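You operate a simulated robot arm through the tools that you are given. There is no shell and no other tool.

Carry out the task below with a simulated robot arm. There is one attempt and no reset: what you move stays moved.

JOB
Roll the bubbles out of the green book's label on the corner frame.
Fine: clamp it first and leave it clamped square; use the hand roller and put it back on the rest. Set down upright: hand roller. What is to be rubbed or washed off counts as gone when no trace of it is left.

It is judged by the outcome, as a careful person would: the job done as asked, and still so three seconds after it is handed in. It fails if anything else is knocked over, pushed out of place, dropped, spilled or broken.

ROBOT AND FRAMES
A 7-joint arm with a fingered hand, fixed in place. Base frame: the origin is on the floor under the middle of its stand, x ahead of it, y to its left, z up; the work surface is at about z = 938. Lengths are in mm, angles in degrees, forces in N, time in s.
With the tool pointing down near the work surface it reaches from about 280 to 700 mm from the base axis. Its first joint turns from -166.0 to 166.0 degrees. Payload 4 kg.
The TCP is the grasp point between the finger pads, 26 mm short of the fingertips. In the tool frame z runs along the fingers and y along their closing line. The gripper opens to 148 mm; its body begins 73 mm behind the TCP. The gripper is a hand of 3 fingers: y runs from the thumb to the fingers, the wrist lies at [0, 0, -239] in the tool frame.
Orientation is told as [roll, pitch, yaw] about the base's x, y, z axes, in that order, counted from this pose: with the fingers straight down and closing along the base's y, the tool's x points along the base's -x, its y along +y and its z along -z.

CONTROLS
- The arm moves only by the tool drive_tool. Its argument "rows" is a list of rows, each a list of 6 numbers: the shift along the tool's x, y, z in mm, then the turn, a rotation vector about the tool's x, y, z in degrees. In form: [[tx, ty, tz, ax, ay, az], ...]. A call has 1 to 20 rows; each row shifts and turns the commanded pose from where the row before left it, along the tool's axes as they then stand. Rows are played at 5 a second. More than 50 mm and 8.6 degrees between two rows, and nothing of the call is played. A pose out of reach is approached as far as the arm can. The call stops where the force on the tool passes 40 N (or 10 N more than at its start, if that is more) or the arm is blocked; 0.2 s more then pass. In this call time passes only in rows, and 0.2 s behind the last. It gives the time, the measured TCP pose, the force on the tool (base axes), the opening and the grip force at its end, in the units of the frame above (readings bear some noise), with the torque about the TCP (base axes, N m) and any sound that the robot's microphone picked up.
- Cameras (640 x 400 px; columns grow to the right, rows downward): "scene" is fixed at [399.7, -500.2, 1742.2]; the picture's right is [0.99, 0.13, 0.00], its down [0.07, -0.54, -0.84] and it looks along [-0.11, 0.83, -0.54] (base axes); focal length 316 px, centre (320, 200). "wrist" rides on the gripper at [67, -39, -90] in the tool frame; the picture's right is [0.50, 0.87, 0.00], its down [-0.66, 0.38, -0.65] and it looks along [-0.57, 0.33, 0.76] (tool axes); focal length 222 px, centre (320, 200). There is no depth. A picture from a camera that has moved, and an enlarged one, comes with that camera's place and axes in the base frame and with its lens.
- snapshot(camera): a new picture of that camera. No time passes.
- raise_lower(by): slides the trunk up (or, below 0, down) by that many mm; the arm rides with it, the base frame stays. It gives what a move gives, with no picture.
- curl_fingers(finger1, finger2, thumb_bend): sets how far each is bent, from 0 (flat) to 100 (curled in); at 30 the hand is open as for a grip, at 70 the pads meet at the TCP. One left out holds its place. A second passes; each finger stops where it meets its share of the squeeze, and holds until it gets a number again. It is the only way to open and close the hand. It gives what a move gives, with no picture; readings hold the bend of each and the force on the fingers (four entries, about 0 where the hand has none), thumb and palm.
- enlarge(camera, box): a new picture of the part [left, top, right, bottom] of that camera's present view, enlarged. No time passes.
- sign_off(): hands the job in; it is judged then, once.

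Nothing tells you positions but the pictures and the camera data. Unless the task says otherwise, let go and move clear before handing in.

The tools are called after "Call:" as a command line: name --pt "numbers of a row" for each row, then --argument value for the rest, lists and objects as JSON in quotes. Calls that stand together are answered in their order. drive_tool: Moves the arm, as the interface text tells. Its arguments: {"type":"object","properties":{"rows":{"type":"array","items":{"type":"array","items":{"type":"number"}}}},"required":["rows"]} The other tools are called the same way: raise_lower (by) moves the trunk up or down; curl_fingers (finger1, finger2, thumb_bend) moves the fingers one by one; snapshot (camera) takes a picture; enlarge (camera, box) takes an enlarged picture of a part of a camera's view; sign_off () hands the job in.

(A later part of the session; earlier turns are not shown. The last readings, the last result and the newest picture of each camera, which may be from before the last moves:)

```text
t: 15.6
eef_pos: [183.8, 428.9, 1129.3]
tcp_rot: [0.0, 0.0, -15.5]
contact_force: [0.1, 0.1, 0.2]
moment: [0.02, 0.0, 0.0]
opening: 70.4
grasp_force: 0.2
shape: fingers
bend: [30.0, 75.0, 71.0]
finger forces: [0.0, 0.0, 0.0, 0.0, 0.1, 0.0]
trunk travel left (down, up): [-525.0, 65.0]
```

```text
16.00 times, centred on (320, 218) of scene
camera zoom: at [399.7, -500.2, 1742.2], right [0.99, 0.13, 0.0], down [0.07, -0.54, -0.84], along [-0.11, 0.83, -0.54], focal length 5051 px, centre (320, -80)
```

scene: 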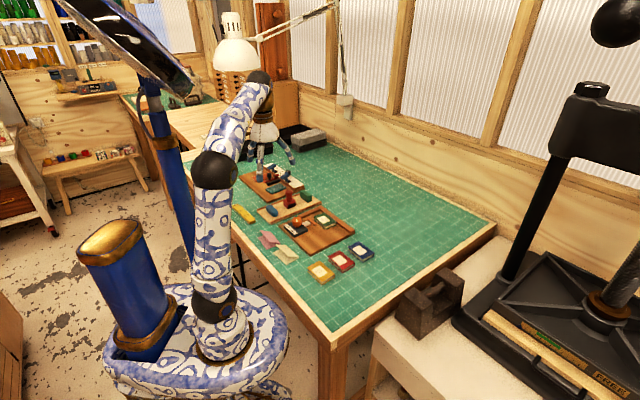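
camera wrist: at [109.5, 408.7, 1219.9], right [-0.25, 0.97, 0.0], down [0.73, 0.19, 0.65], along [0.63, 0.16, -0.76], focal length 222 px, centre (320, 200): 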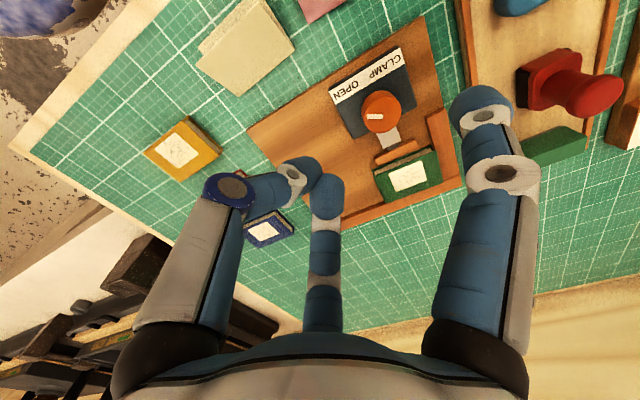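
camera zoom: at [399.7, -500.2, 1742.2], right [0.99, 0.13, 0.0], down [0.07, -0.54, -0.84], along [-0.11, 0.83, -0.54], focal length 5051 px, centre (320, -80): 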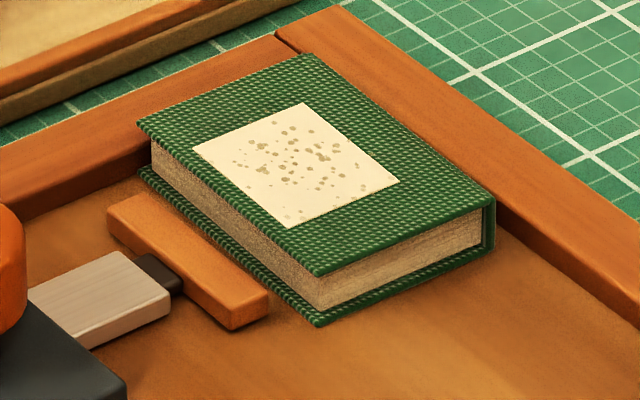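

The book is now in the corner and the clamp bar is centred on it. I'll check how square it is with tight zooms.

Call:
enlarge --camera "scene" --box '[304, 206, 328, 221]'

Call:
enlarge --camera "scene" --box '[318, 205, 350, 225]'

Call:
enlarge --camera "wrist" --box '[370, 110, 460, 215]'

```text
16.00 times, centred on (316, 214) of scene
camera zoom: at [399.7, -500.2, 1742.2], right [0.99, 0.13, 0.0], down [0.07, -0.54, -0.84], along [-0.11, 0.83, -0.54], focal length 5051 px, centre (384, -16)
```

zoom: 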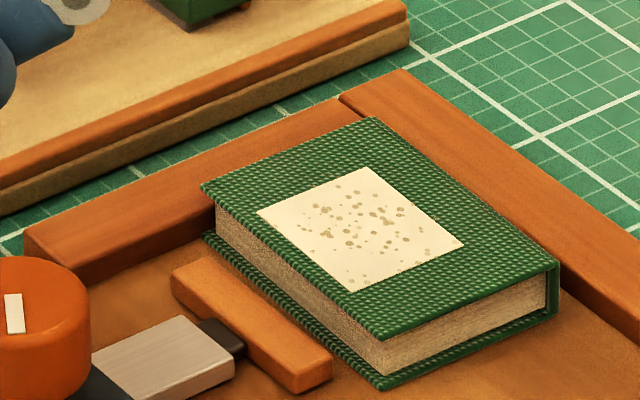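

```text
16.00 times, centred on (334, 215) of scene
camera zoom: at [399.7, -500.2, 1742.2], right [0.99, 0.13, 0.0], down [0.07, -0.54, -0.84], along [-0.11, 0.83, -0.54], focal length 5051 px, centre (96, -40)
```

zoom: 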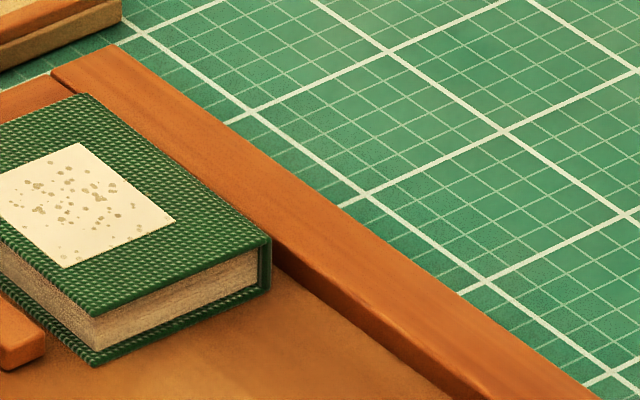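

```text
3.81 times, centred on (415, 162) of wrist
camera zoom: at [109.5, 408.7, 1219.9], right [-0.25, 0.97, 0.0], down [0.73, 0.19, 0.65], along [0.63, 0.16, -0.76], focal length 846 px, centre (-42, 343)
```

zoom: 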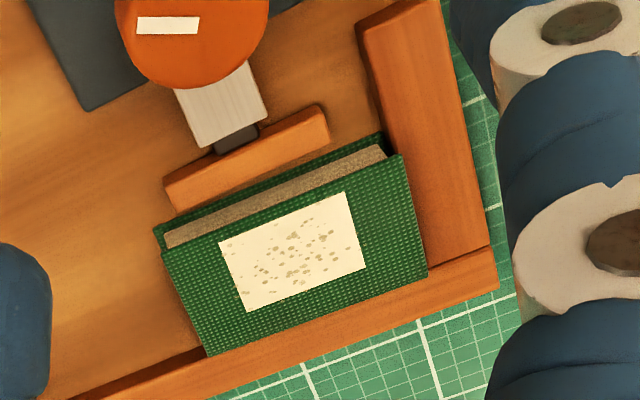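

The book now lies flush with the side fence, and the clamp bar will close the last few mm. Next is the knob, at about (172, 489) with its top at z≈998: I'll pre-shape the hand and move above it with yaw about +45, leaving room to turn clockwise.

Call:
curl_fingers --finger1 45 --finger2 45 --thumb_bend 45

Call:
drive_tool --pt "13.5 27.5 25 0 0 0" --pt "13.5 27.5 25 0 0 0" --pt "0 0 0 0 0 -7.6" --pt "0 0 0 0 0 -7.6" --pt "0 0 0 0 0 -7.6" --pt "0 0 0 0 0 -7.6" --pt "0 0 0 0 0 -7.6" --pt "0 0 0 0 0 -7.6" --pt "0 0 0 0 0 -7.6" --pt "0 0 0 0 0 -7.6"

Call:
snapshot --camera "wrist"

Call:
enlarge --camera "scene" --box '[250, 160, 370, 260]'

```text
t: 16.6
eef_pos: [185.3, 429.1, 1128.8]
tcp_rot: [0.0, -0.1, -15.5]
contact_force: [0.9, 0.0, -0.3]
moment: [-0.02, -0.01, 0.0]
opening: 78.6
grasp_force: 0.0
shape: fingers
bend: [45.0, 45.0, 45.0]
finger forces: [0.1, 0.1, 0.0, 0.0, 0.1, 0.1]
trunk travel left (down, up): [-525.0, 65.0]
```

```text
t: 18.8
eef_pos: [174.0, 488.5, 1078.3]
tcp_rot: [0.0, -0.1, 45.5]
contact_force: [-0.2, 0.4, 0.4]
moment: [0.02, -0.02, 0.0]
opening: 78.9
grasp_force: 0.1
shape: fingers
bend: [45.0, 45.0, 45.0]
finger forces: [0.1, 0.0, 0.0, 0.0, 0.0, 0.0]
trunk travel left (down, up): [-525.0, 65.0]
```

```text
taken
camera wrist: at [155.0, 412.9, 1169.7], right [-0.97, 0.25, 0.0], down [0.19, 0.73, 0.65], along [0.16, 0.63, -0.76], focal length 222 px, centre (320, 200)
```

wrist: 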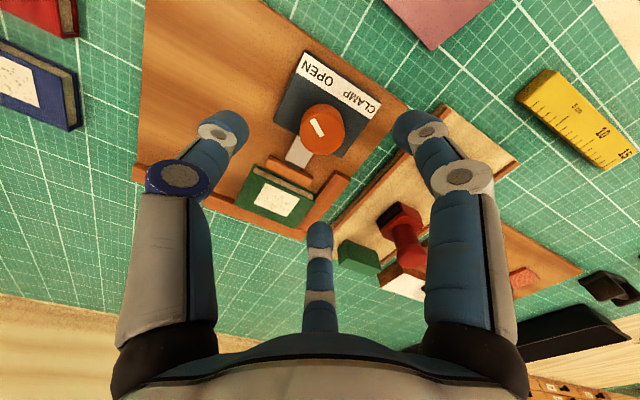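

```text
4.00 times, centred on (310, 210) of scene
camera zoom: at [399.7, -500.2, 1742.2], right [0.99, 0.13, 0.0], down [0.07, -0.54, -0.84], along [-0.11, 0.83, -0.54], focal length 1263 px, centre (360, 160)
```

zoom: 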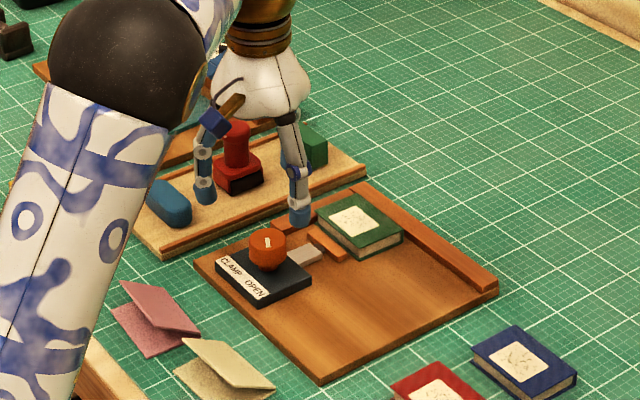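

Call:
enlarge --camera "wrist" --box '[265, 85, 375, 165]'

```text
5.00 times, centred on (320, 125) of wrist
camera zoom: at [155.0, 412.9, 1169.7], right [-0.97, 0.25, 0.0], down [0.19, 0.73, 0.65], along [0.16, 0.63, -0.76], focal length 1111 px, centre (320, 575)
```

zoom: 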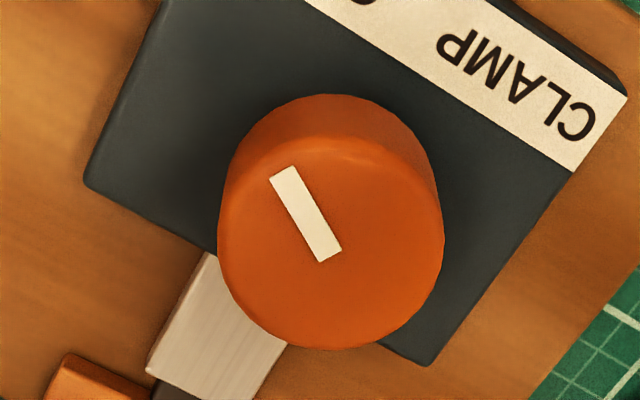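

The knob centre is (172.7, 488.4), right under the hand. I'm lowering around it and closing gently.

Call:
drive_tool --pt "0.7 0.7 27 0 0 0" --pt "0 0 27 0 0 0" --pt "0 0 26 0 0 0"

Call:
snapshot --camera "wrist"

Call:
enlarge --camera "scene" --box '[270, 195, 340, 245]'

```text
t: 19.6
eef_pos: [172.9, 489.2, 998.2]
tcp_rot: [0.1, 0.1, 45.4]
contact_force: [-0.2, -0.4, 0.3]
moment: [-0.03, 0.01, -0.01]
opening: 78.9
grasp_force: 0.1
shape: fingers
bend: [45.0, 45.0, 45.0]
finger forces: [0.0, 0.0, 0.1, 0.1, 0.1, 0.1]
trunk travel left (down, up): [-525.0, 65.0]
```

```text
taken
camera wrist: at [154.2, 413.3, 1089.4], right [-0.97, 0.25, 0.0], down [0.19, 0.73, 0.65], along [0.16, 0.63, -0.76], focal length 222 px, centre (320, 200)
```

wrist: 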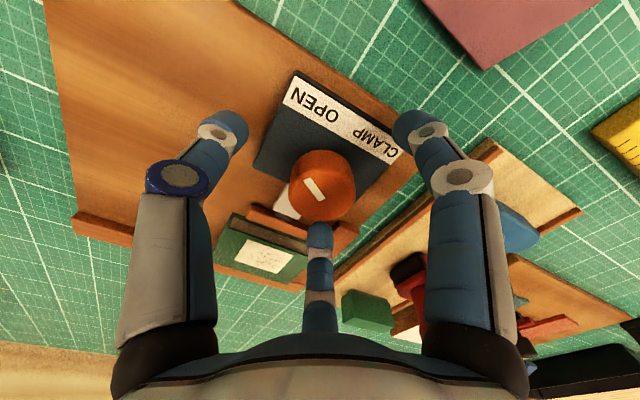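

```text
8.00 times, centred on (305, 220) of scene
camera zoom: at [399.7, -500.2, 1742.2], right [0.99, 0.13, 0.0], down [0.07, -0.54, -0.84], along [-0.11, 0.83, -0.54], focal length 2526 px, centre (440, 40)
```

zoom: 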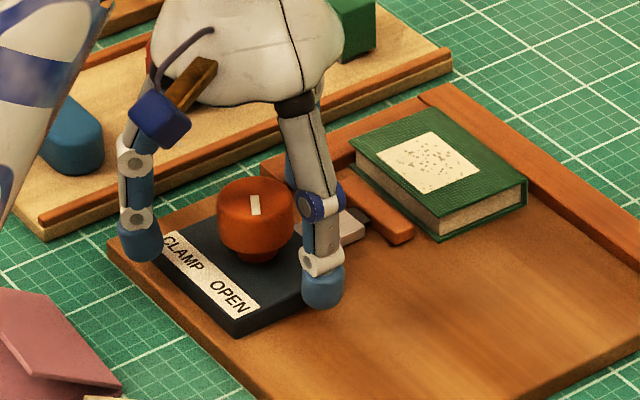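

Call:
enlarge --camera "wrist" --box '[270, 140, 370, 230]'

Call:
enlarge --camera "scene" --box '[280, 205, 320, 235]'

```text
4.44 times, centred on (320, 185) of wrist
camera zoom: at [154.2, 413.3, 1089.4], right [-0.97, 0.25, 0.0], down [0.19, 0.73, 0.65], along [0.16, 0.63, -0.76], focal length 987 px, centre (320, 267)
```

zoom: 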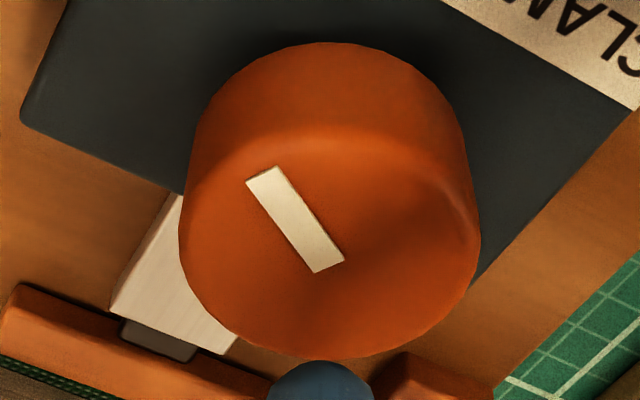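

```text
13.33 times, centred on (300, 220) of scene
camera zoom: at [399.7, -500.2, 1742.2], right [0.99, 0.13, 0.0], down [0.07, -0.54, -0.84], along [-0.11, 0.83, -0.54], focal length 4209 px, centre (587, -67)
```

zoom: 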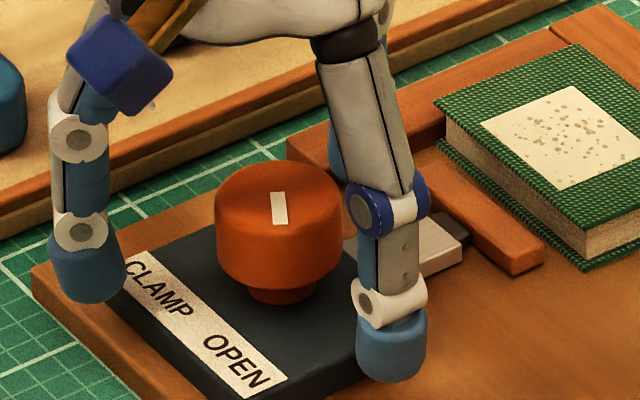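

The knob top is at about z=993, centred at (173, 490.5). The hand is well aligned, so I'm nudging it slightly lower and closing on the knob.

Call:
drive_tool --pt "0.7 0.7 2 0 0 0"

Call:
curl_fingers --finger1 64 --finger2 64 --thumb_bend 64

Call:
snapshot --camera "wrist"

```text
t: 20.0
eef_pos: [173.2, 488.3, 996.8]
tcp_rot: [-0.1, 0.0, 45.4]
contact_force: [0.6, 0.0, -0.1]
moment: [-0.02, 0.0, 0.01]
opening: 78.8
grasp_force: 0.0
shape: fingers
bend: [45.0, 45.0, 45.0]
finger forces: [0.0, 0.1, 0.0, 0.0, 0.0, 0.0]
trunk travel left (down, up): [-525.0, 65.0]
```

```text
t: 21.0
eef_pos: [172.1, 487.9, 997.0]
tcp_rot: [0.1, 0.0, 45.2]
contact_force: [0.9, 0.2, -2.8]
moment: [-0.01, -0.02, -0.01]
opening: 26.0
grasp_force: 5.1
shape: fingers
bend: [61.0, 60.0, 62.0]
finger forces: [2.7, 3.5, 0.1, 0.0, 3.4, 0.0]
trunk travel left (down, up): [-525.0, 65.0]
```

```text
taken
camera wrist: at [153.2, 413.1, 1087.5], right [-0.97, 0.25, 0.0], down [0.19, 0.73, 0.65], along [0.16, 0.63, -0.76], focal length 222 px, centre (320, 200)
```

wrist: 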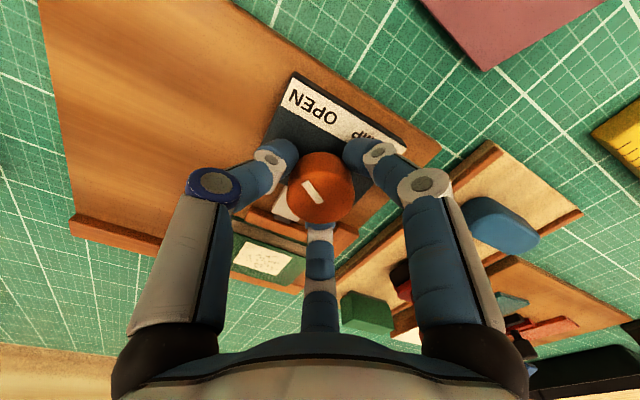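

All three digits are on the knob at about 3 N each. I'm squeezing a bit more and starting a small clockwise turn.

Call:
curl_fingers --finger1 68 --finger2 68 --thumb_bend 68

Call:
drive_tool --pt "0 0 0 0 0 5" --pt "0 0 0 0 0 5" --pt "0 0 0 0 0 5"

Call:
enlarge --camera "wrist" --box '[270, 140, 370, 230]'

Call:
enlarge --camera "scene" --box '[280, 200, 340, 240]'

```text
t: 22.0
eef_pos: [173.0, 489.1, 995.7]
tcp_rot: [-0.1, 0.0, 45.3]
contact_force: [1.1, -1.4, -6.0]
moment: [-0.06, 0.01, 0.02]
opening: 24.7
grasp_force: 10.5
shape: fingers
bend: [61.0, 60.0, 63.0]
finger forces: [5.7, 6.7, 0.0, 0.0, 8.1, 0.0]
trunk travel left (down, up): [-525.0, 65.0]
```

```text
t: 22.8
eef_pos: [172.7, 489.4, 996.9]
tcp_rot: [0.0, 0.1, 30.3]
contact_force: [2.5, -1.2, -6.6]
moment: [-0.07, -0.04, 0.09]
opening: 24.5
grasp_force: 10.7
shape: fingers
bend: [61.0, 60.0, 63.0]
finger forces: [6.2, 6.7, 0.1, 0.0, 9.1, 0.0]
trunk travel left (down, up): [-525.0, 65.0]
```

```text
4.44 times, centred on (320, 185) of wrist
camera zoom: at [134.4, 421.2, 1087.7], right [-0.87, 0.5, 0.0], down [0.38, 0.66, 0.65], along [0.32, 0.57, -0.76], focal length 987 px, centre (320, 267)
```

zoom: 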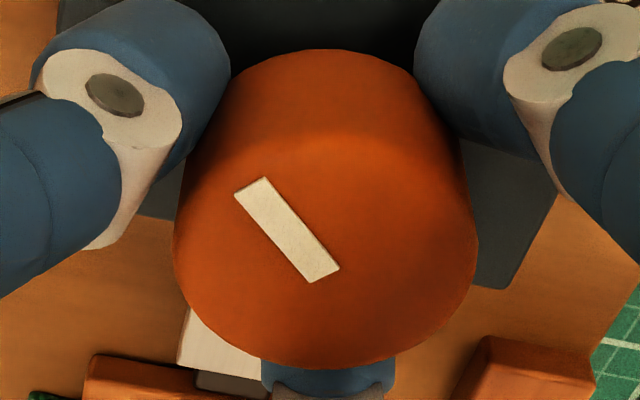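

```text
10.00 times, centred on (310, 220) of scene
camera zoom: at [399.7, -500.2, 1742.2], right [0.99, 0.13, 0.0], down [0.07, -0.54, -0.84], along [-0.11, 0.83, -0.54], focal length 3157 px, centre (420, 0)
```

zoom: 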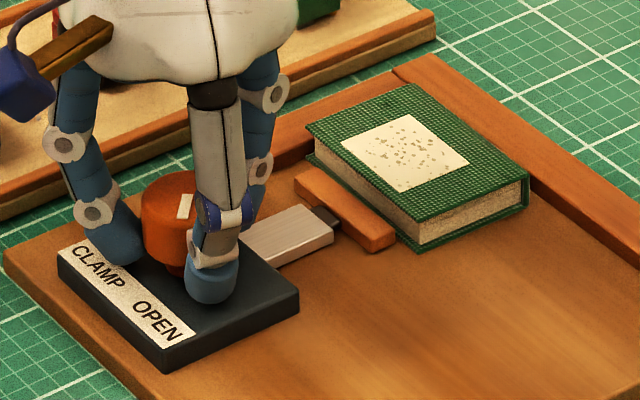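

The knob turns with the hand. I'm continuing clockwise.

Call:
drive_tool --pt "0 0 0 0 0 6" --pt "0 0 0 0 0 6" --pt "0 0 0 0 0 6" --pt "0 0 0 0 0 6" --pt "0 0 0 0 0 6"

Call:
enlarge --camera "wrist" --box '[250, 130, 390, 250]'

Call:
enlarge --camera "scene" --box '[280, 200, 340, 240]'

```text
t: 24.0
eef_pos: [172.0, 489.6, 996.2]
tcp_rot: [0.1, 0.1, 0.2]
contact_force: [-0.4, -0.7, -6.3]
moment: [-0.05, 0.06, 0.05]
opening: 24.5
grasp_force: 10.7
shape: fingers
bend: [61.0, 61.0, 63.0]
finger forces: [6.6, 6.5, 0.1, 0.1, 7.5, 0.0]
trunk travel left (down, up): [-525.0, 65.0]
```

```text
3.33 times, centred on (320, 190) of wrist
camera zoom: at [105.2, 449.7, 1087.6], right [-0.5, 0.86, 0.0], down [0.65, 0.38, 0.65], along [0.56, 0.33, -0.76], focal length 740 px, centre (320, 233)
```

zoom: 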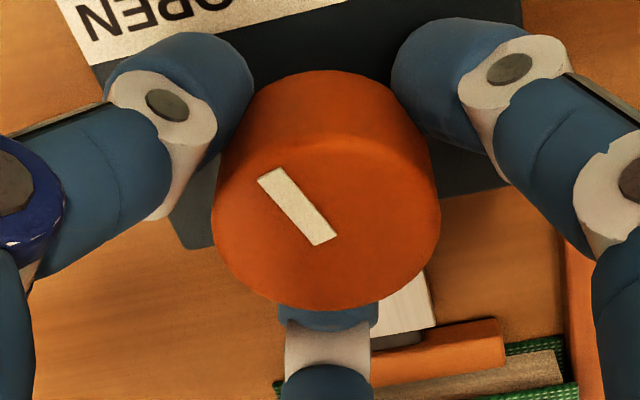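

```text
10.00 times, centred on (310, 220) of scene
camera zoom: at [399.7, -500.2, 1742.2], right [0.99, 0.13, 0.0], down [0.07, -0.54, -0.84], along [-0.11, 0.83, -0.54], focal length 3157 px, centre (420, 0)
```

zoom: 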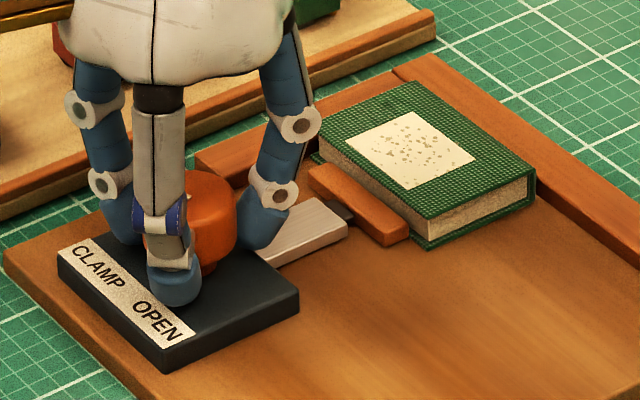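

The bar has advanced and is touching the book. I'm continuing to turn.

Call:
drive_tool --pt "0 0 0 0 0 6" --pt "0 0 0 0 0 6" --pt "0 0 0 0 0 6" --pt "0 0 0 0 0 6" --pt "0 0 0 0 0 6"

Call:
enlarge --camera "wrist" --box '[250, 130, 390, 250]'

Call:
enlarge --camera "scene" --box '[280, 200, 340, 240]'

```text
t: 25.2
eef_pos: [170.7, 489.2, 996.6]
tcp_rot: [0.0, 0.2, -29.8]
contact_force: [-2.4, 0.5, -5.8]
moment: [-0.02, 0.1, 0.07]
opening: 24.2
grasp_force: 10.0
shape: fingers
bend: [61.0, 61.0, 63.0]
finger forces: [6.8, 6.4, 0.1, 0.0, 7.6, 0.0]
trunk travel left (down, up): [-525.0, 65.0]
```

```text
3.33 times, centred on (320, 190) of wrist
camera zoom: at [94.4, 488.8, 1087.6], right [0.0, 1.0, 0.0], down [0.76, 0.0, 0.65], along [0.65, 0.0, -0.76], focal length 740 px, centre (320, 233)
```

zoom: 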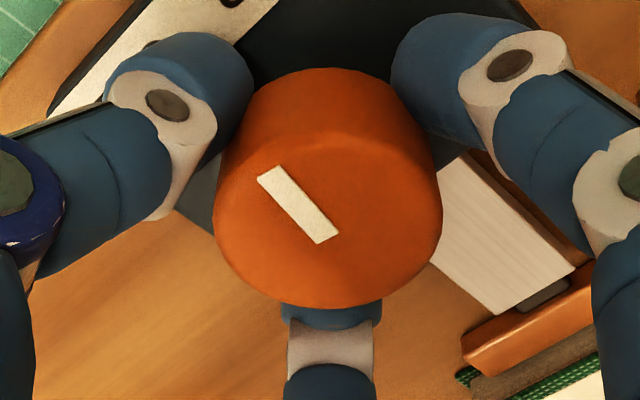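

```text
10.00 times, centred on (310, 220) of scene
camera zoom: at [399.7, -500.2, 1742.2], right [0.99, 0.13, 0.0], down [0.07, -0.54, -0.84], along [-0.11, 0.83, -0.54], focal length 3157 px, centre (420, 0)
```

zoom: 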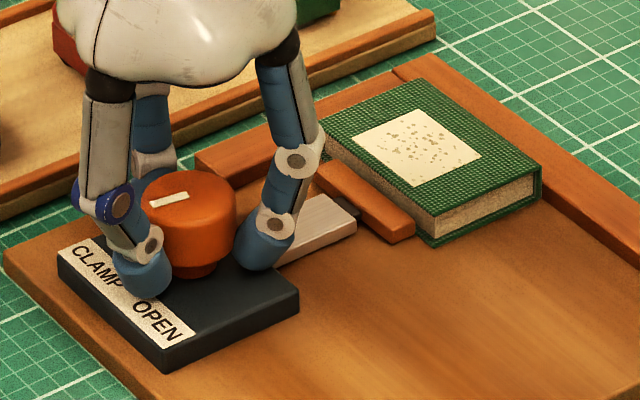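

75° turned and the book is moving with the bar. I'm continuing, checking force and torque.

Call:
drive_tool --pt "0 0 0 0 0 6" --pt "0 0 0 0 0 6" --pt "0 0 0 0 0 6" --pt "0 0 0 0 0 6"

Call:
enlarge --camera "wrist" --box '[250, 130, 390, 250]'

Call:
enlarge --camera "scene" --box '[280, 200, 340, 240]'

```text
t: 26.2
eef_pos: [172.4, 490.4, 997.5]
tcp_rot: [0.1, 0.1, -53.9]
contact_force: [-2.9, 1.1, -6.1]
moment: [0.04, 0.09, 0.08]
opening: 24.6
grasp_force: 10.4
shape: fingers
bend: [61.0, 61.0, 63.0]
finger forces: [7.2, 6.3, 0.0, 0.0, 8.3, 0.0]
trunk travel left (down, up): [-525.0, 65.0]
```

```text
3.33 times, centred on (320, 190) of wrist
camera zoom: at [100.9, 520.6, 1087.5], right [0.4, 0.92, 0.0], down [0.69, -0.3, 0.65], along [0.6, -0.26, -0.76], focal length 740 px, centre (320, 233)
```

zoom: 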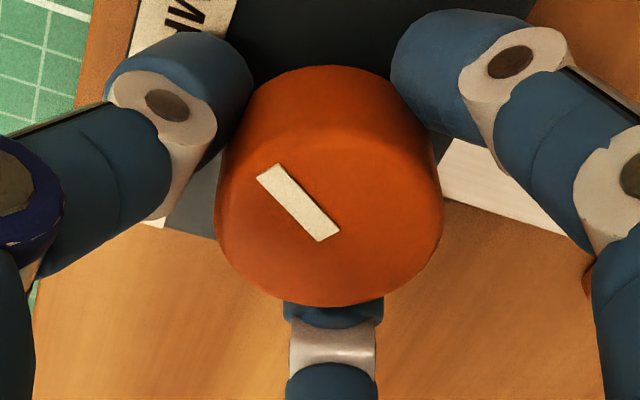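

```text
10.00 times, centred on (310, 220) of scene
camera zoom: at [399.7, -500.2, 1742.2], right [0.99, 0.13, 0.0], down [0.07, -0.54, -0.84], along [-0.11, 0.83, -0.54], focal length 3157 px, centre (420, 0)
```

zoom: 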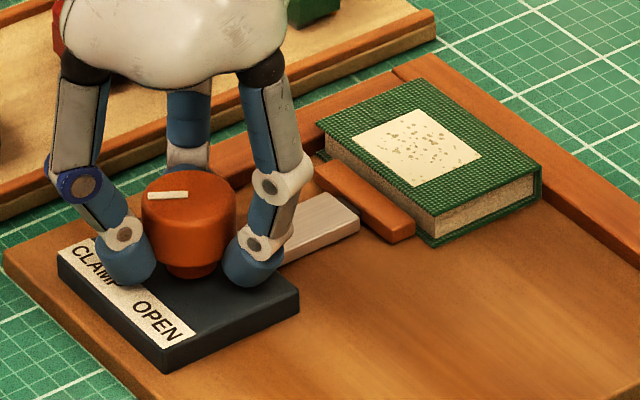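

The bar and book have stopped moving. I'm continuing to the end of the knob's travel at the CLAMP position.

Call:
drive_tool --pt "0 0 0 0 0 6" --pt "0 0 0 0 0 6"

Call:
enlarge --camera "wrist" --box '[250, 130, 390, 250]'

Call:
enlarge --camera "scene" --box '[280, 200, 340, 240]'

```text
t: 26.8
eef_pos: [170.6, 489.9, 997.0]
tcp_rot: [0.0, 0.0, -65.7]
contact_force: [-4.7, 2.4, -4.7]
moment: [0.04, 0.13, 0.06]
opening: 24.7
grasp_force: 11.2
shape: fingers
bend: [61.0, 61.0, 63.0]
finger forces: [7.1, 6.1, 0.0, 0.0, 8.4, 0.0]
trunk travel left (down, up): [-525.0, 65.0]
```

```text
3.33 times, centred on (320, 190) of wrist
camera zoom: at [108.9, 534.9, 1087.4], right [0.58, 0.81, 0.0], down [0.61, -0.44, 0.65], along [0.53, -0.38, -0.76], focal length 740 px, centre (320, 233)
```

zoom: 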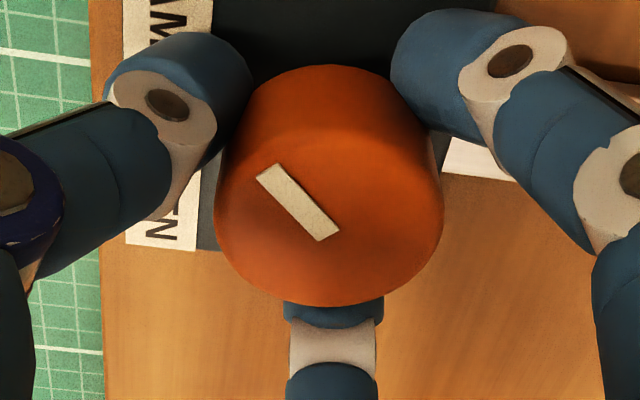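

```text
10.00 times, centred on (310, 220) of scene
camera zoom: at [399.7, -500.2, 1742.2], right [0.99, 0.13, 0.0], down [0.07, -0.54, -0.84], along [-0.11, 0.83, -0.54], focal length 3157 px, centre (420, 0)
```

zoom: 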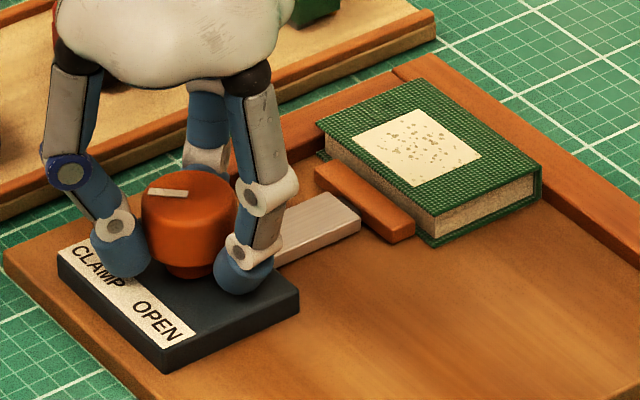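

Call:
drive_tool --pt "0 0 0 0 0 4" --pt "0 0 0 0 0 4"

Call:
enlarge --camera "wrist" --box '[250, 130, 390, 250]'

Call:
enlarge --camera "scene" --box '[280, 200, 340, 240]'

```text
t: 27.4
eef_pos: [171.7, 489.1, 995.9]
tcp_rot: [-0.1, 0.0, -73.6]
contact_force: [-3.6, 2.3, -5.8]
moment: [0.07, 0.09, 0.04]
opening: 24.3
grasp_force: 11.1
shape: fingers
bend: [61.0, 61.0, 63.0]
finger forces: [7.1, 6.2, 0.0, 0.1, 8.6, 0.1]
trunk travel left (down, up): [-525.0, 65.0]
```

```text
3.33 times, centred on (320, 190) of wrist
camera zoom: at [115.7, 543.3, 1087.4], right [0.69, 0.72, 0.0], down [0.55, -0.52, 0.65], along [0.47, -0.45, -0.76], focal length 740 px, centre (320, 233)
```

zoom: 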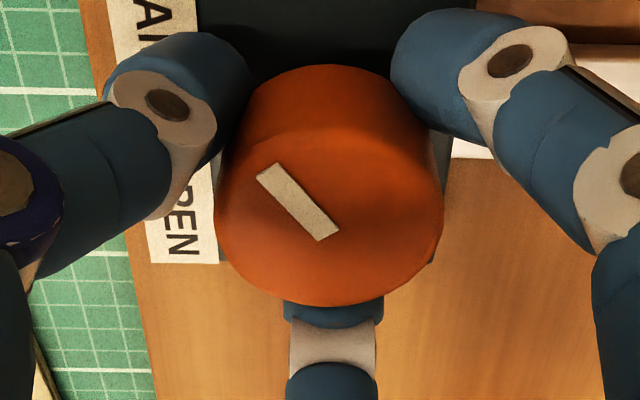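

```text
10.00 times, centred on (310, 220) of scene
camera zoom: at [399.7, -500.2, 1742.2], right [0.99, 0.13, 0.0], down [0.07, -0.54, -0.84], along [-0.11, 0.83, -0.54], focal length 3157 px, centre (420, 0)
```

zoom: 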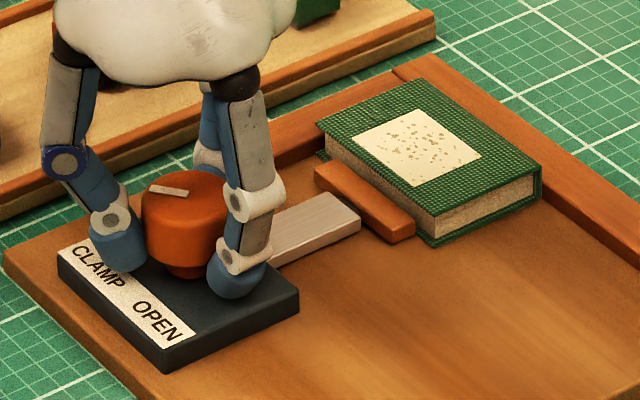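

Call:
drive_tool --pt "0 0 0 0 0 3" --pt "0 0 0 0 0 3"

Call:
enlarge --camera "wrist" --box '[250, 130, 390, 250]'

```text
t: 28.0
eef_pos: [170.8, 490.0, 996.4]
tcp_rot: [0.0, 0.0, -79.8]
contact_force: [-2.8, 5.0, -6.4]
moment: [0.06, 0.05, 0.07]
opening: 24.5
grasp_force: 10.9
shape: fingers
bend: [61.0, 61.0, 63.0]
finger forces: [7.3, 6.1, 0.0, 0.0, 8.9, 0.0]
trunk travel left (down, up): [-525.0, 65.0]
```

```text
3.33 times, centred on (320, 190) of wrist
camera zoom: at [121.6, 548.9, 1087.4], right [0.76, 0.65, 0.0], down [0.49, -0.58, 0.65], along [0.42, -0.5, -0.76], focal length 740 px, centre (320, 233)
```

zoom: 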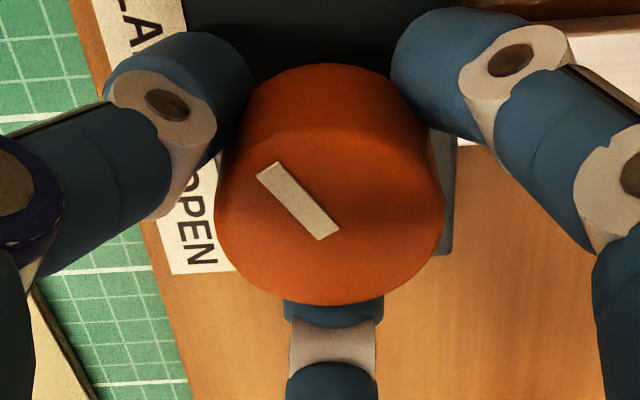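

Call:
drive_tool --pt "0 0 0 0 0 3" --pt "0 0 0 0 0 3"

Call:
enlarge --camera "wrist" --box '[250, 130, 390, 250]'

Call:
enlarge --camera "scene" --box '[280, 200, 340, 240]'

```text
t: 28.6
eef_pos: [171.2, 489.7, 995.4]
tcp_rot: [0.1, -0.1, -85.6]
contact_force: [-3.2, 2.2, -5.6]
moment: [0.05, 0.15, 0.23]
opening: 24.1
grasp_force: 11.7
shape: fingers
bend: [61.0, 62.0, 63.0]
finger forces: [7.6, 6.1, 0.0, 0.0, 9.5, 0.0]
trunk travel left (down, up): [-525.0, 65.0]
```

```text
3.33 times, centred on (320, 190) of wrist
camera zoom: at [128.2, 553.5, 1087.3], right [0.83, 0.56, 0.0], down [0.43, -0.62, 0.65], along [0.37, -0.54, -0.76], focal length 740 px, centre (320, 233)
```

zoom: 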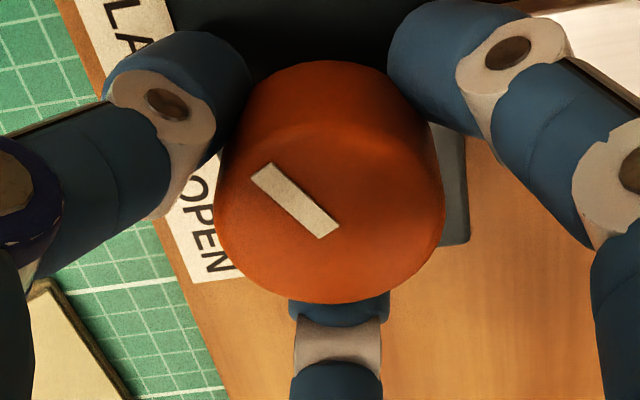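

```text
10.00 times, centred on (310, 220) of scene
camera zoom: at [399.7, -500.2, 1742.2], right [0.99, 0.13, 0.0], down [0.07, -0.54, -0.84], along [-0.11, 0.83, -0.54], focal length 3157 px, centre (420, 0)
```

zoom: 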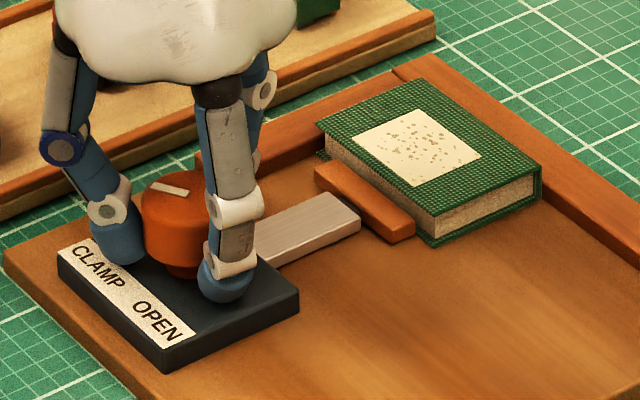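

The torque rose to 0.23 N·m, which is the end stop at CLAMP. I'm releasing and lifting straight up.

Call:
curl_fingers --finger1 45 --finger2 45 --thumb_bend 45

Call:
drive_tool --pt "0 0 -30 0 0 0" --pt "0 0 -40 0 0 0" --pt "0 0 -40 0 0 0"

Call:
enlarge --camera "scene" --box '[280, 200, 340, 240]'

Call:
snapshot --camera "wrist"

```text
t: 29.6
eef_pos: [173.3, 489.6, 997.5]
tcp_rot: [0.0, 0.0, -85.7]
contact_force: [0.1, 0.3, 0.1]
moment: [-0.02, 0.02, -0.01]
opening: 78.0
grasp_force: 0.1
shape: fingers
bend: [45.0, 45.0, 45.0]
finger forces: [0.0, 0.0, 0.0, 0.0, 0.0, 0.0]
trunk travel left (down, up): [-525.0, 65.0]
```

```text
t: 30.4
eef_pos: [172.8, 489.1, 1104.8]
tcp_rot: [0.0, 0.0, -85.7]
contact_force: [-0.3, 0.0, 0.0]
moment: [-0.01, 0.02, 0.01]
opening: 78.5
grasp_force: 0.0
shape: fingers
bend: [45.0, 45.0, 45.0]
finger forces: [0.1, 0.1, 0.0, 0.1, 0.0, 0.1]
trunk travel left (down, up): [-525.0, 65.0]
```

```text
10.00 times, centred on (310, 220) of scene
camera zoom: at [399.7, -500.2, 1742.2], right [0.99, 0.13, 0.0], down [0.07, -0.54, -0.84], along [-0.11, 0.83, -0.54], focal length 3157 px, centre (420, 0)
```

zoom: 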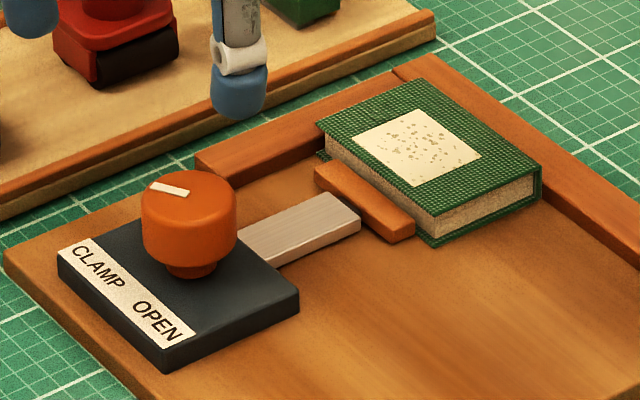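

```text
taken
camera wrist: at [129.1, 553.1, 1196.8], right [0.83, 0.56, 0.0], down [0.43, -0.62, 0.65], along [0.37, -0.54, -0.76], focal length 222 px, centre (320, 200)
```

wrist: 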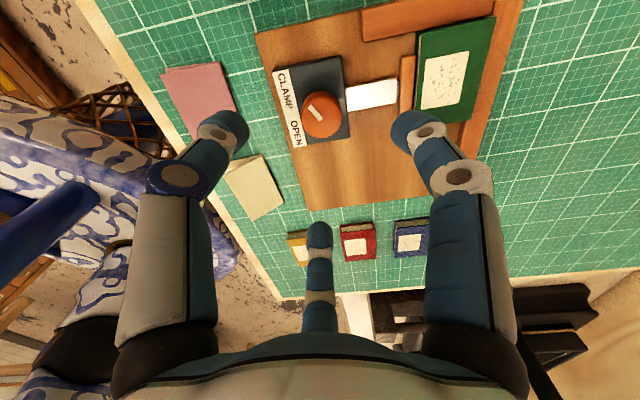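

The knob is at CLAMP and the bar holds the book. I'll check that it's square and against both fences.

Call:
enlarge --camera "wrist" --box '[350, 0, 530, 130]'

Call:
enlarge --camera "scene" --box '[306, 204, 338, 224]'

```text
3.08 times, centred on (440, 65) of wrist
camera zoom: at [129.1, 553.1, 1196.8], right [0.83, 0.56, 0.0], down [0.43, -0.62, 0.65], along [0.37, -0.54, -0.76], focal length 684 px, centre (-49, 615)
```

zoom: 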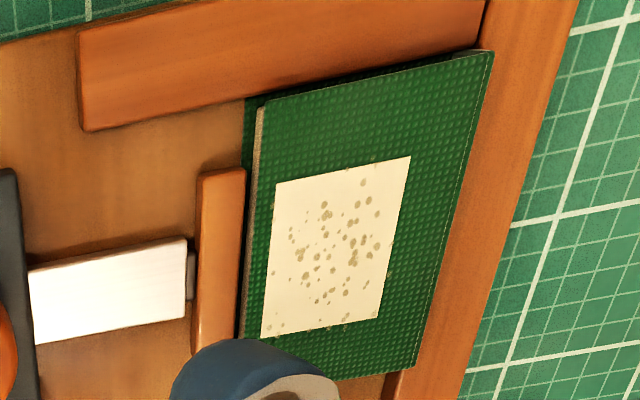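

```text
16.00 times, centred on (322, 214) of scene
camera zoom: at [399.7, -500.2, 1742.2], right [0.99, 0.13, 0.0], down [0.07, -0.54, -0.84], along [-0.11, 0.83, -0.54], focal length 5051 px, centre (288, -24)
```

zoom: 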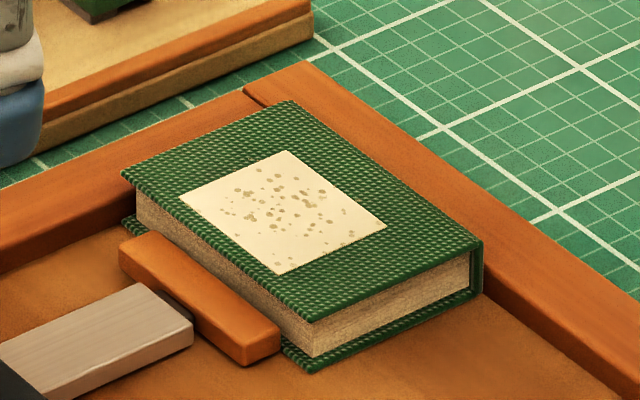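

The book is clamped square against both fences. The label is centred near (255, 575) and measures about 36 × 44 mm. Now I'm going to look at the roller on the tray, turning the wrist back to yaw 0 and moving so the camera sees it.

Call:
drive_tool --pt "0 0 -10 0 0 -7.8" --pt "0 0 -10 0 0 -7.8" --pt "0 0 -10 0 0 -7.8" --pt "0 0 -10 0 0 -7.8" --pt "0 0 0 0 0 -7.8" --pt "0 0 0 0 0 -7.8" --pt "0 0 0 0 0 -7.8" --pt "0 0 0 0 0 -7.8" --pt "0 0 0 0 0 -7.8" --pt "0 0 0 0 0 -7.8" --pt "0 0 0 0 0 -7.8" --pt "43 14 -1 0 0 0" --pt "43 14 -1 0 0 0" --pt "43 14 -1 0 0 0" --pt "43 14 -1 0 0 0"

Call:
snapshot --camera "wrist"

Call:
enlarge --camera "scene" --box '[240, 170, 340, 240]'

```text
t: 33.6
eef_pos: [-2.4, 545.9, 1150.7]
tcp_rot: [-0.1, 0.0, 0.1]
contact_force: [0.2, 0.3, -0.4]
moment: [-0.01, 0.03, 0.02]
opening: 78.0
grasp_force: 0.0
shape: fingers
bend: [45.0, 45.0, 45.0]
finger forces: [0.1, 0.1, 0.0, 0.1, 0.1, 0.1]
trunk travel left (down, up): [-525.0, 65.0]
```

```text
taken
camera wrist: at [-68.7, 505.4, 1241.7], right [-0.5, 0.87, 0.0], down [0.66, 0.38, 0.65], along [0.57, 0.33, -0.76], focal length 222 px, centre (320, 200)
```

wrist: 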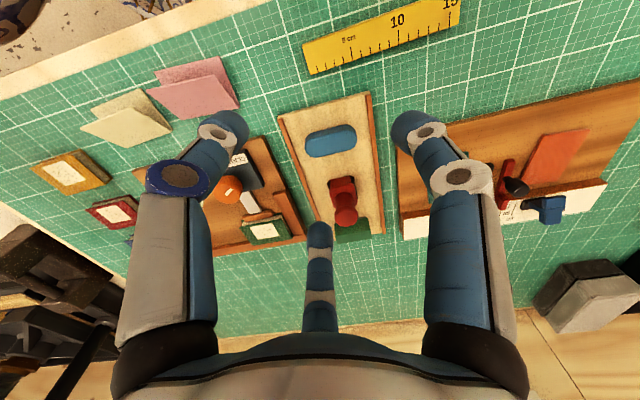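

```text
5.71 times, centred on (290, 205) of scene
camera zoom: at [399.7, -500.2, 1742.2], right [0.99, 0.13, 0.0], down [0.07, -0.54, -0.84], along [-0.11, 0.83, -0.54], focal length 1804 px, centre (491, 171)
```

zoom: 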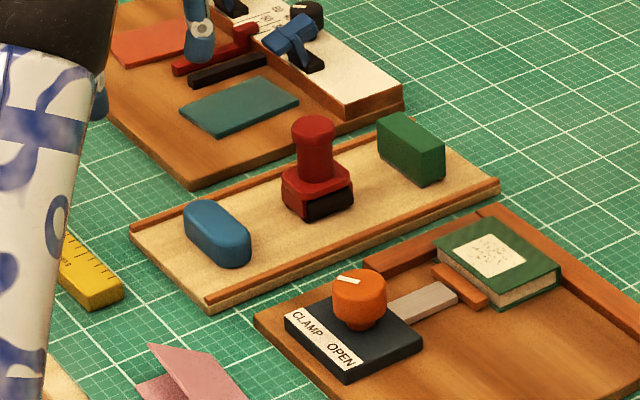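

Call:
enlarge --camera "wrist" --box '[290, 110, 400, 250]'

Call:
enlarge --camera "wrist" --box '[310, 165, 380, 235]'

Call:
enlarge --camera "scene" --box '[280, 185, 312, 213]'

```text
2.86 times, centred on (345, 180) of wrist
camera zoom: at [-68.7, 505.4, 1241.7], right [-0.5, 0.87, 0.0], down [0.66, 0.38, 0.65], along [0.57, 0.33, -0.76], focal length 635 px, centre (249, 257)
```

zoom: 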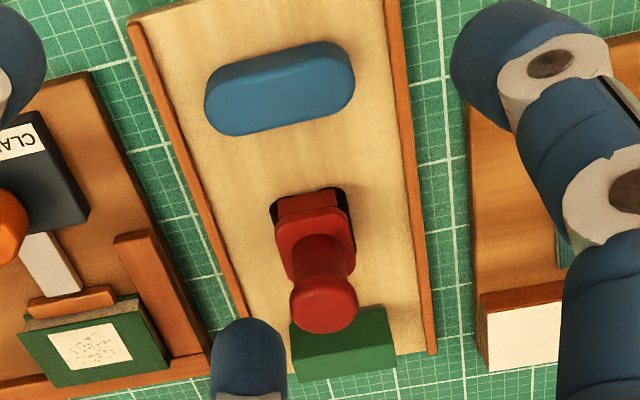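

```text
5.71 times, centred on (345, 200) of wrist
camera zoom: at [-68.7, 505.4, 1241.7], right [-0.5, 0.87, 0.0], down [0.66, 0.38, 0.65], along [0.57, 0.33, -0.76], focal length 1269 px, centre (177, 200)
```

zoom: 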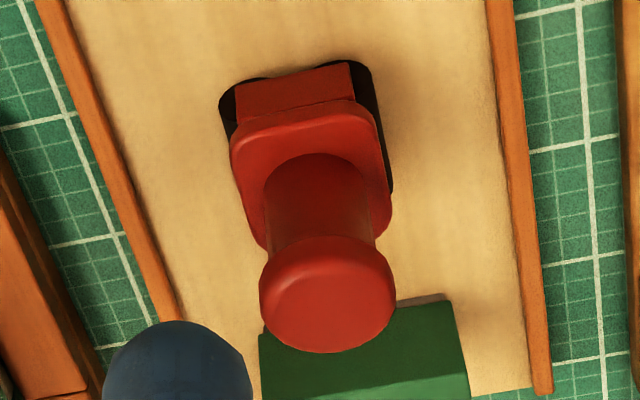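

```text
14.29 times, centred on (296, 199) of scene
camera zoom: at [399.7, -500.2, 1742.2], right [0.99, 0.13, 0.0], down [0.07, -0.54, -0.84], along [-0.11, 0.83, -0.54], focal length 4510 px, centre (663, 214)
```

zoom: 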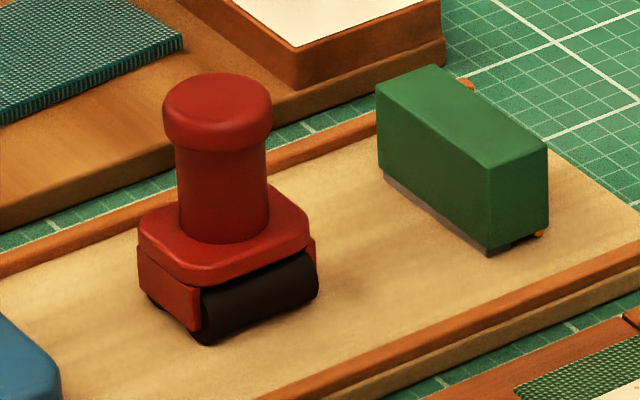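

The roller stands on two black rollers with their axis along the tray's long direction (e1), so it rolls along e2. It's about 43 mm wide, enough for the label's 36 mm. I'm moving above its handle to find it precisely.

Call:
drive_tool --pt "-27 26 12.5 0 0 0" --pt "-27 26 12.5 0 0 0" --pt "-27 26 12.5 0 0 0" --pt "-27 26 12.5 0 0 0"

Call:
snapshot --camera "wrist"

Call:
enlarge --camera "wrist" --box '[250, 80, 400, 230]'

Call:
enlarge --camera "scene" --box '[260, 160, 330, 220]'

```text
t: 34.6
eef_pos: [109.3, 615.5, 1094.9]
tcp_rot: [0.0, 0.0, 0.3]
contact_force: [0.0, 0.0, 0.3]
moment: [0.01, 0.03, 0.0]
opening: 78.1
grasp_force: 0.0
shape: fingers
bend: [45.0, 45.0, 45.0]
finger forces: [0.0, 0.1, 0.0, 0.1, 0.0, 0.0]
out of reach, approached as far as the arm can: row 3, 4
trunk travel left (down, up): [-525.0, 65.0]
```

```text
taken
camera wrist: at [42.1, 575.6, 1184.6], right [-0.5, 0.86, 0.0], down [0.65, 0.38, 0.65], along [0.56, 0.33, -0.76], focal length 222 px, centre (320, 200)
```

wrist: 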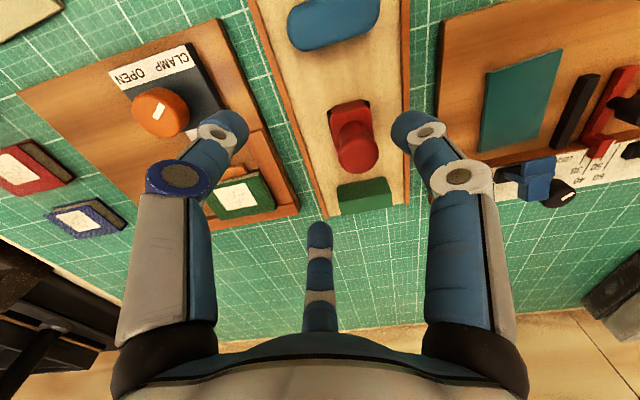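

```text
2.67 times, centred on (325, 155) of wrist
camera zoom: at [42.1, 575.6, 1184.6], right [-0.5, 0.86, 0.0], down [0.65, 0.38, 0.65], along [0.56, 0.33, -0.76], focal length 592 px, centre (307, 320)
```

zoom: 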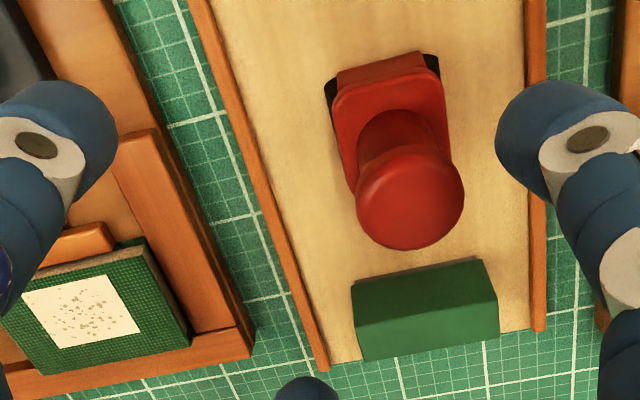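

```text
6.67 times, centred on (295, 190) of scene
camera zoom: at [399.7, -500.2, 1742.2], right [0.99, 0.13, 0.0], down [0.07, -0.54, -0.84], along [-0.11, 0.83, -0.54], focal length 2105 px, centre (487, 267)
```

zoom: 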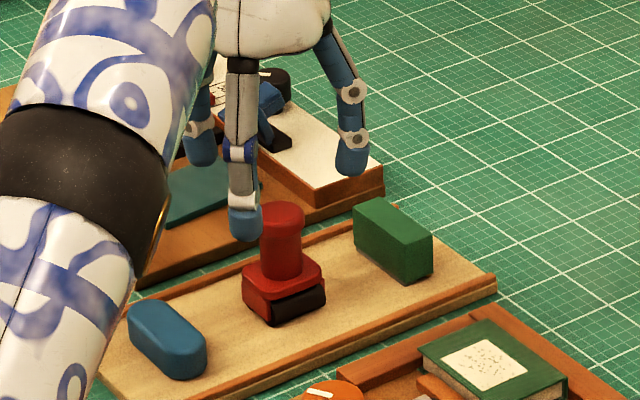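

That's beyond reach at this height; the handle top is near (103, 647, 1026). Raising the trunk 60 mm brings the shoulder closer to wrist height and gives more reach.

Call:
raise_lower --by 60

Call:
snapshot --camera "wrist"

```text
t: 35.6
eef_pos: [108.7, 614.1, 1154.4]
tcp_rot: [0.0, 0.0, 0.1]
contact_force: [0.7, 0.0, 0.2]
moment: [0.01, 0.01, 0.0]
opening: 77.9
grasp_force: 0.1
shape: fingers
bend: [45.0, 45.0, 45.0]
finger forces: [0.0, 0.0, 0.0, 0.0, 0.0, 0.0]
trunk travel left (down, up): [-585.0, 5.0]
```

```text
taken
camera wrist: at [41.8, 575.0, 1245.3], right [-0.5, 0.86, 0.0], down [0.65, 0.38, 0.65], along [0.56, 0.33, -0.76], focal length 222 px, centre (320, 200)
```

wrist: 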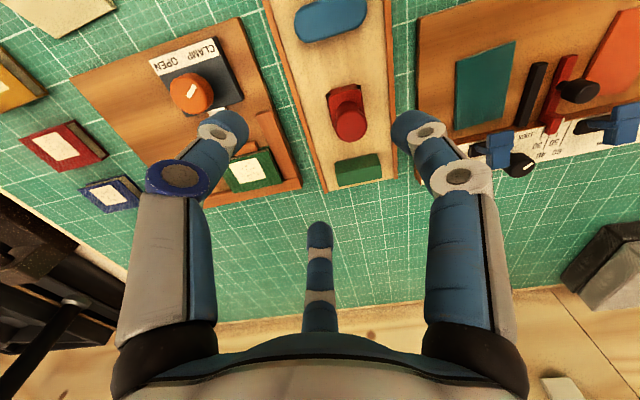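

Call:
drive_tool --pt "0 0 10 0 0 0"

```text
t: 36.0
eef_pos: [109.0, 612.8, 1144.9]
tcp_rot: [0.1, 0.1, 0.1]
contact_force: [-0.2, -0.5, 0.8]
moment: [-0.01, -0.05, 0.01]
opening: 78.0
grasp_force: 0.1
shape: fingers
bend: [45.0, 45.0, 45.0]
finger forces: [0.0, 0.1, 0.1, 0.0, 0.0, 0.1]
trunk travel left (down, up): [-585.0, 5.0]
```

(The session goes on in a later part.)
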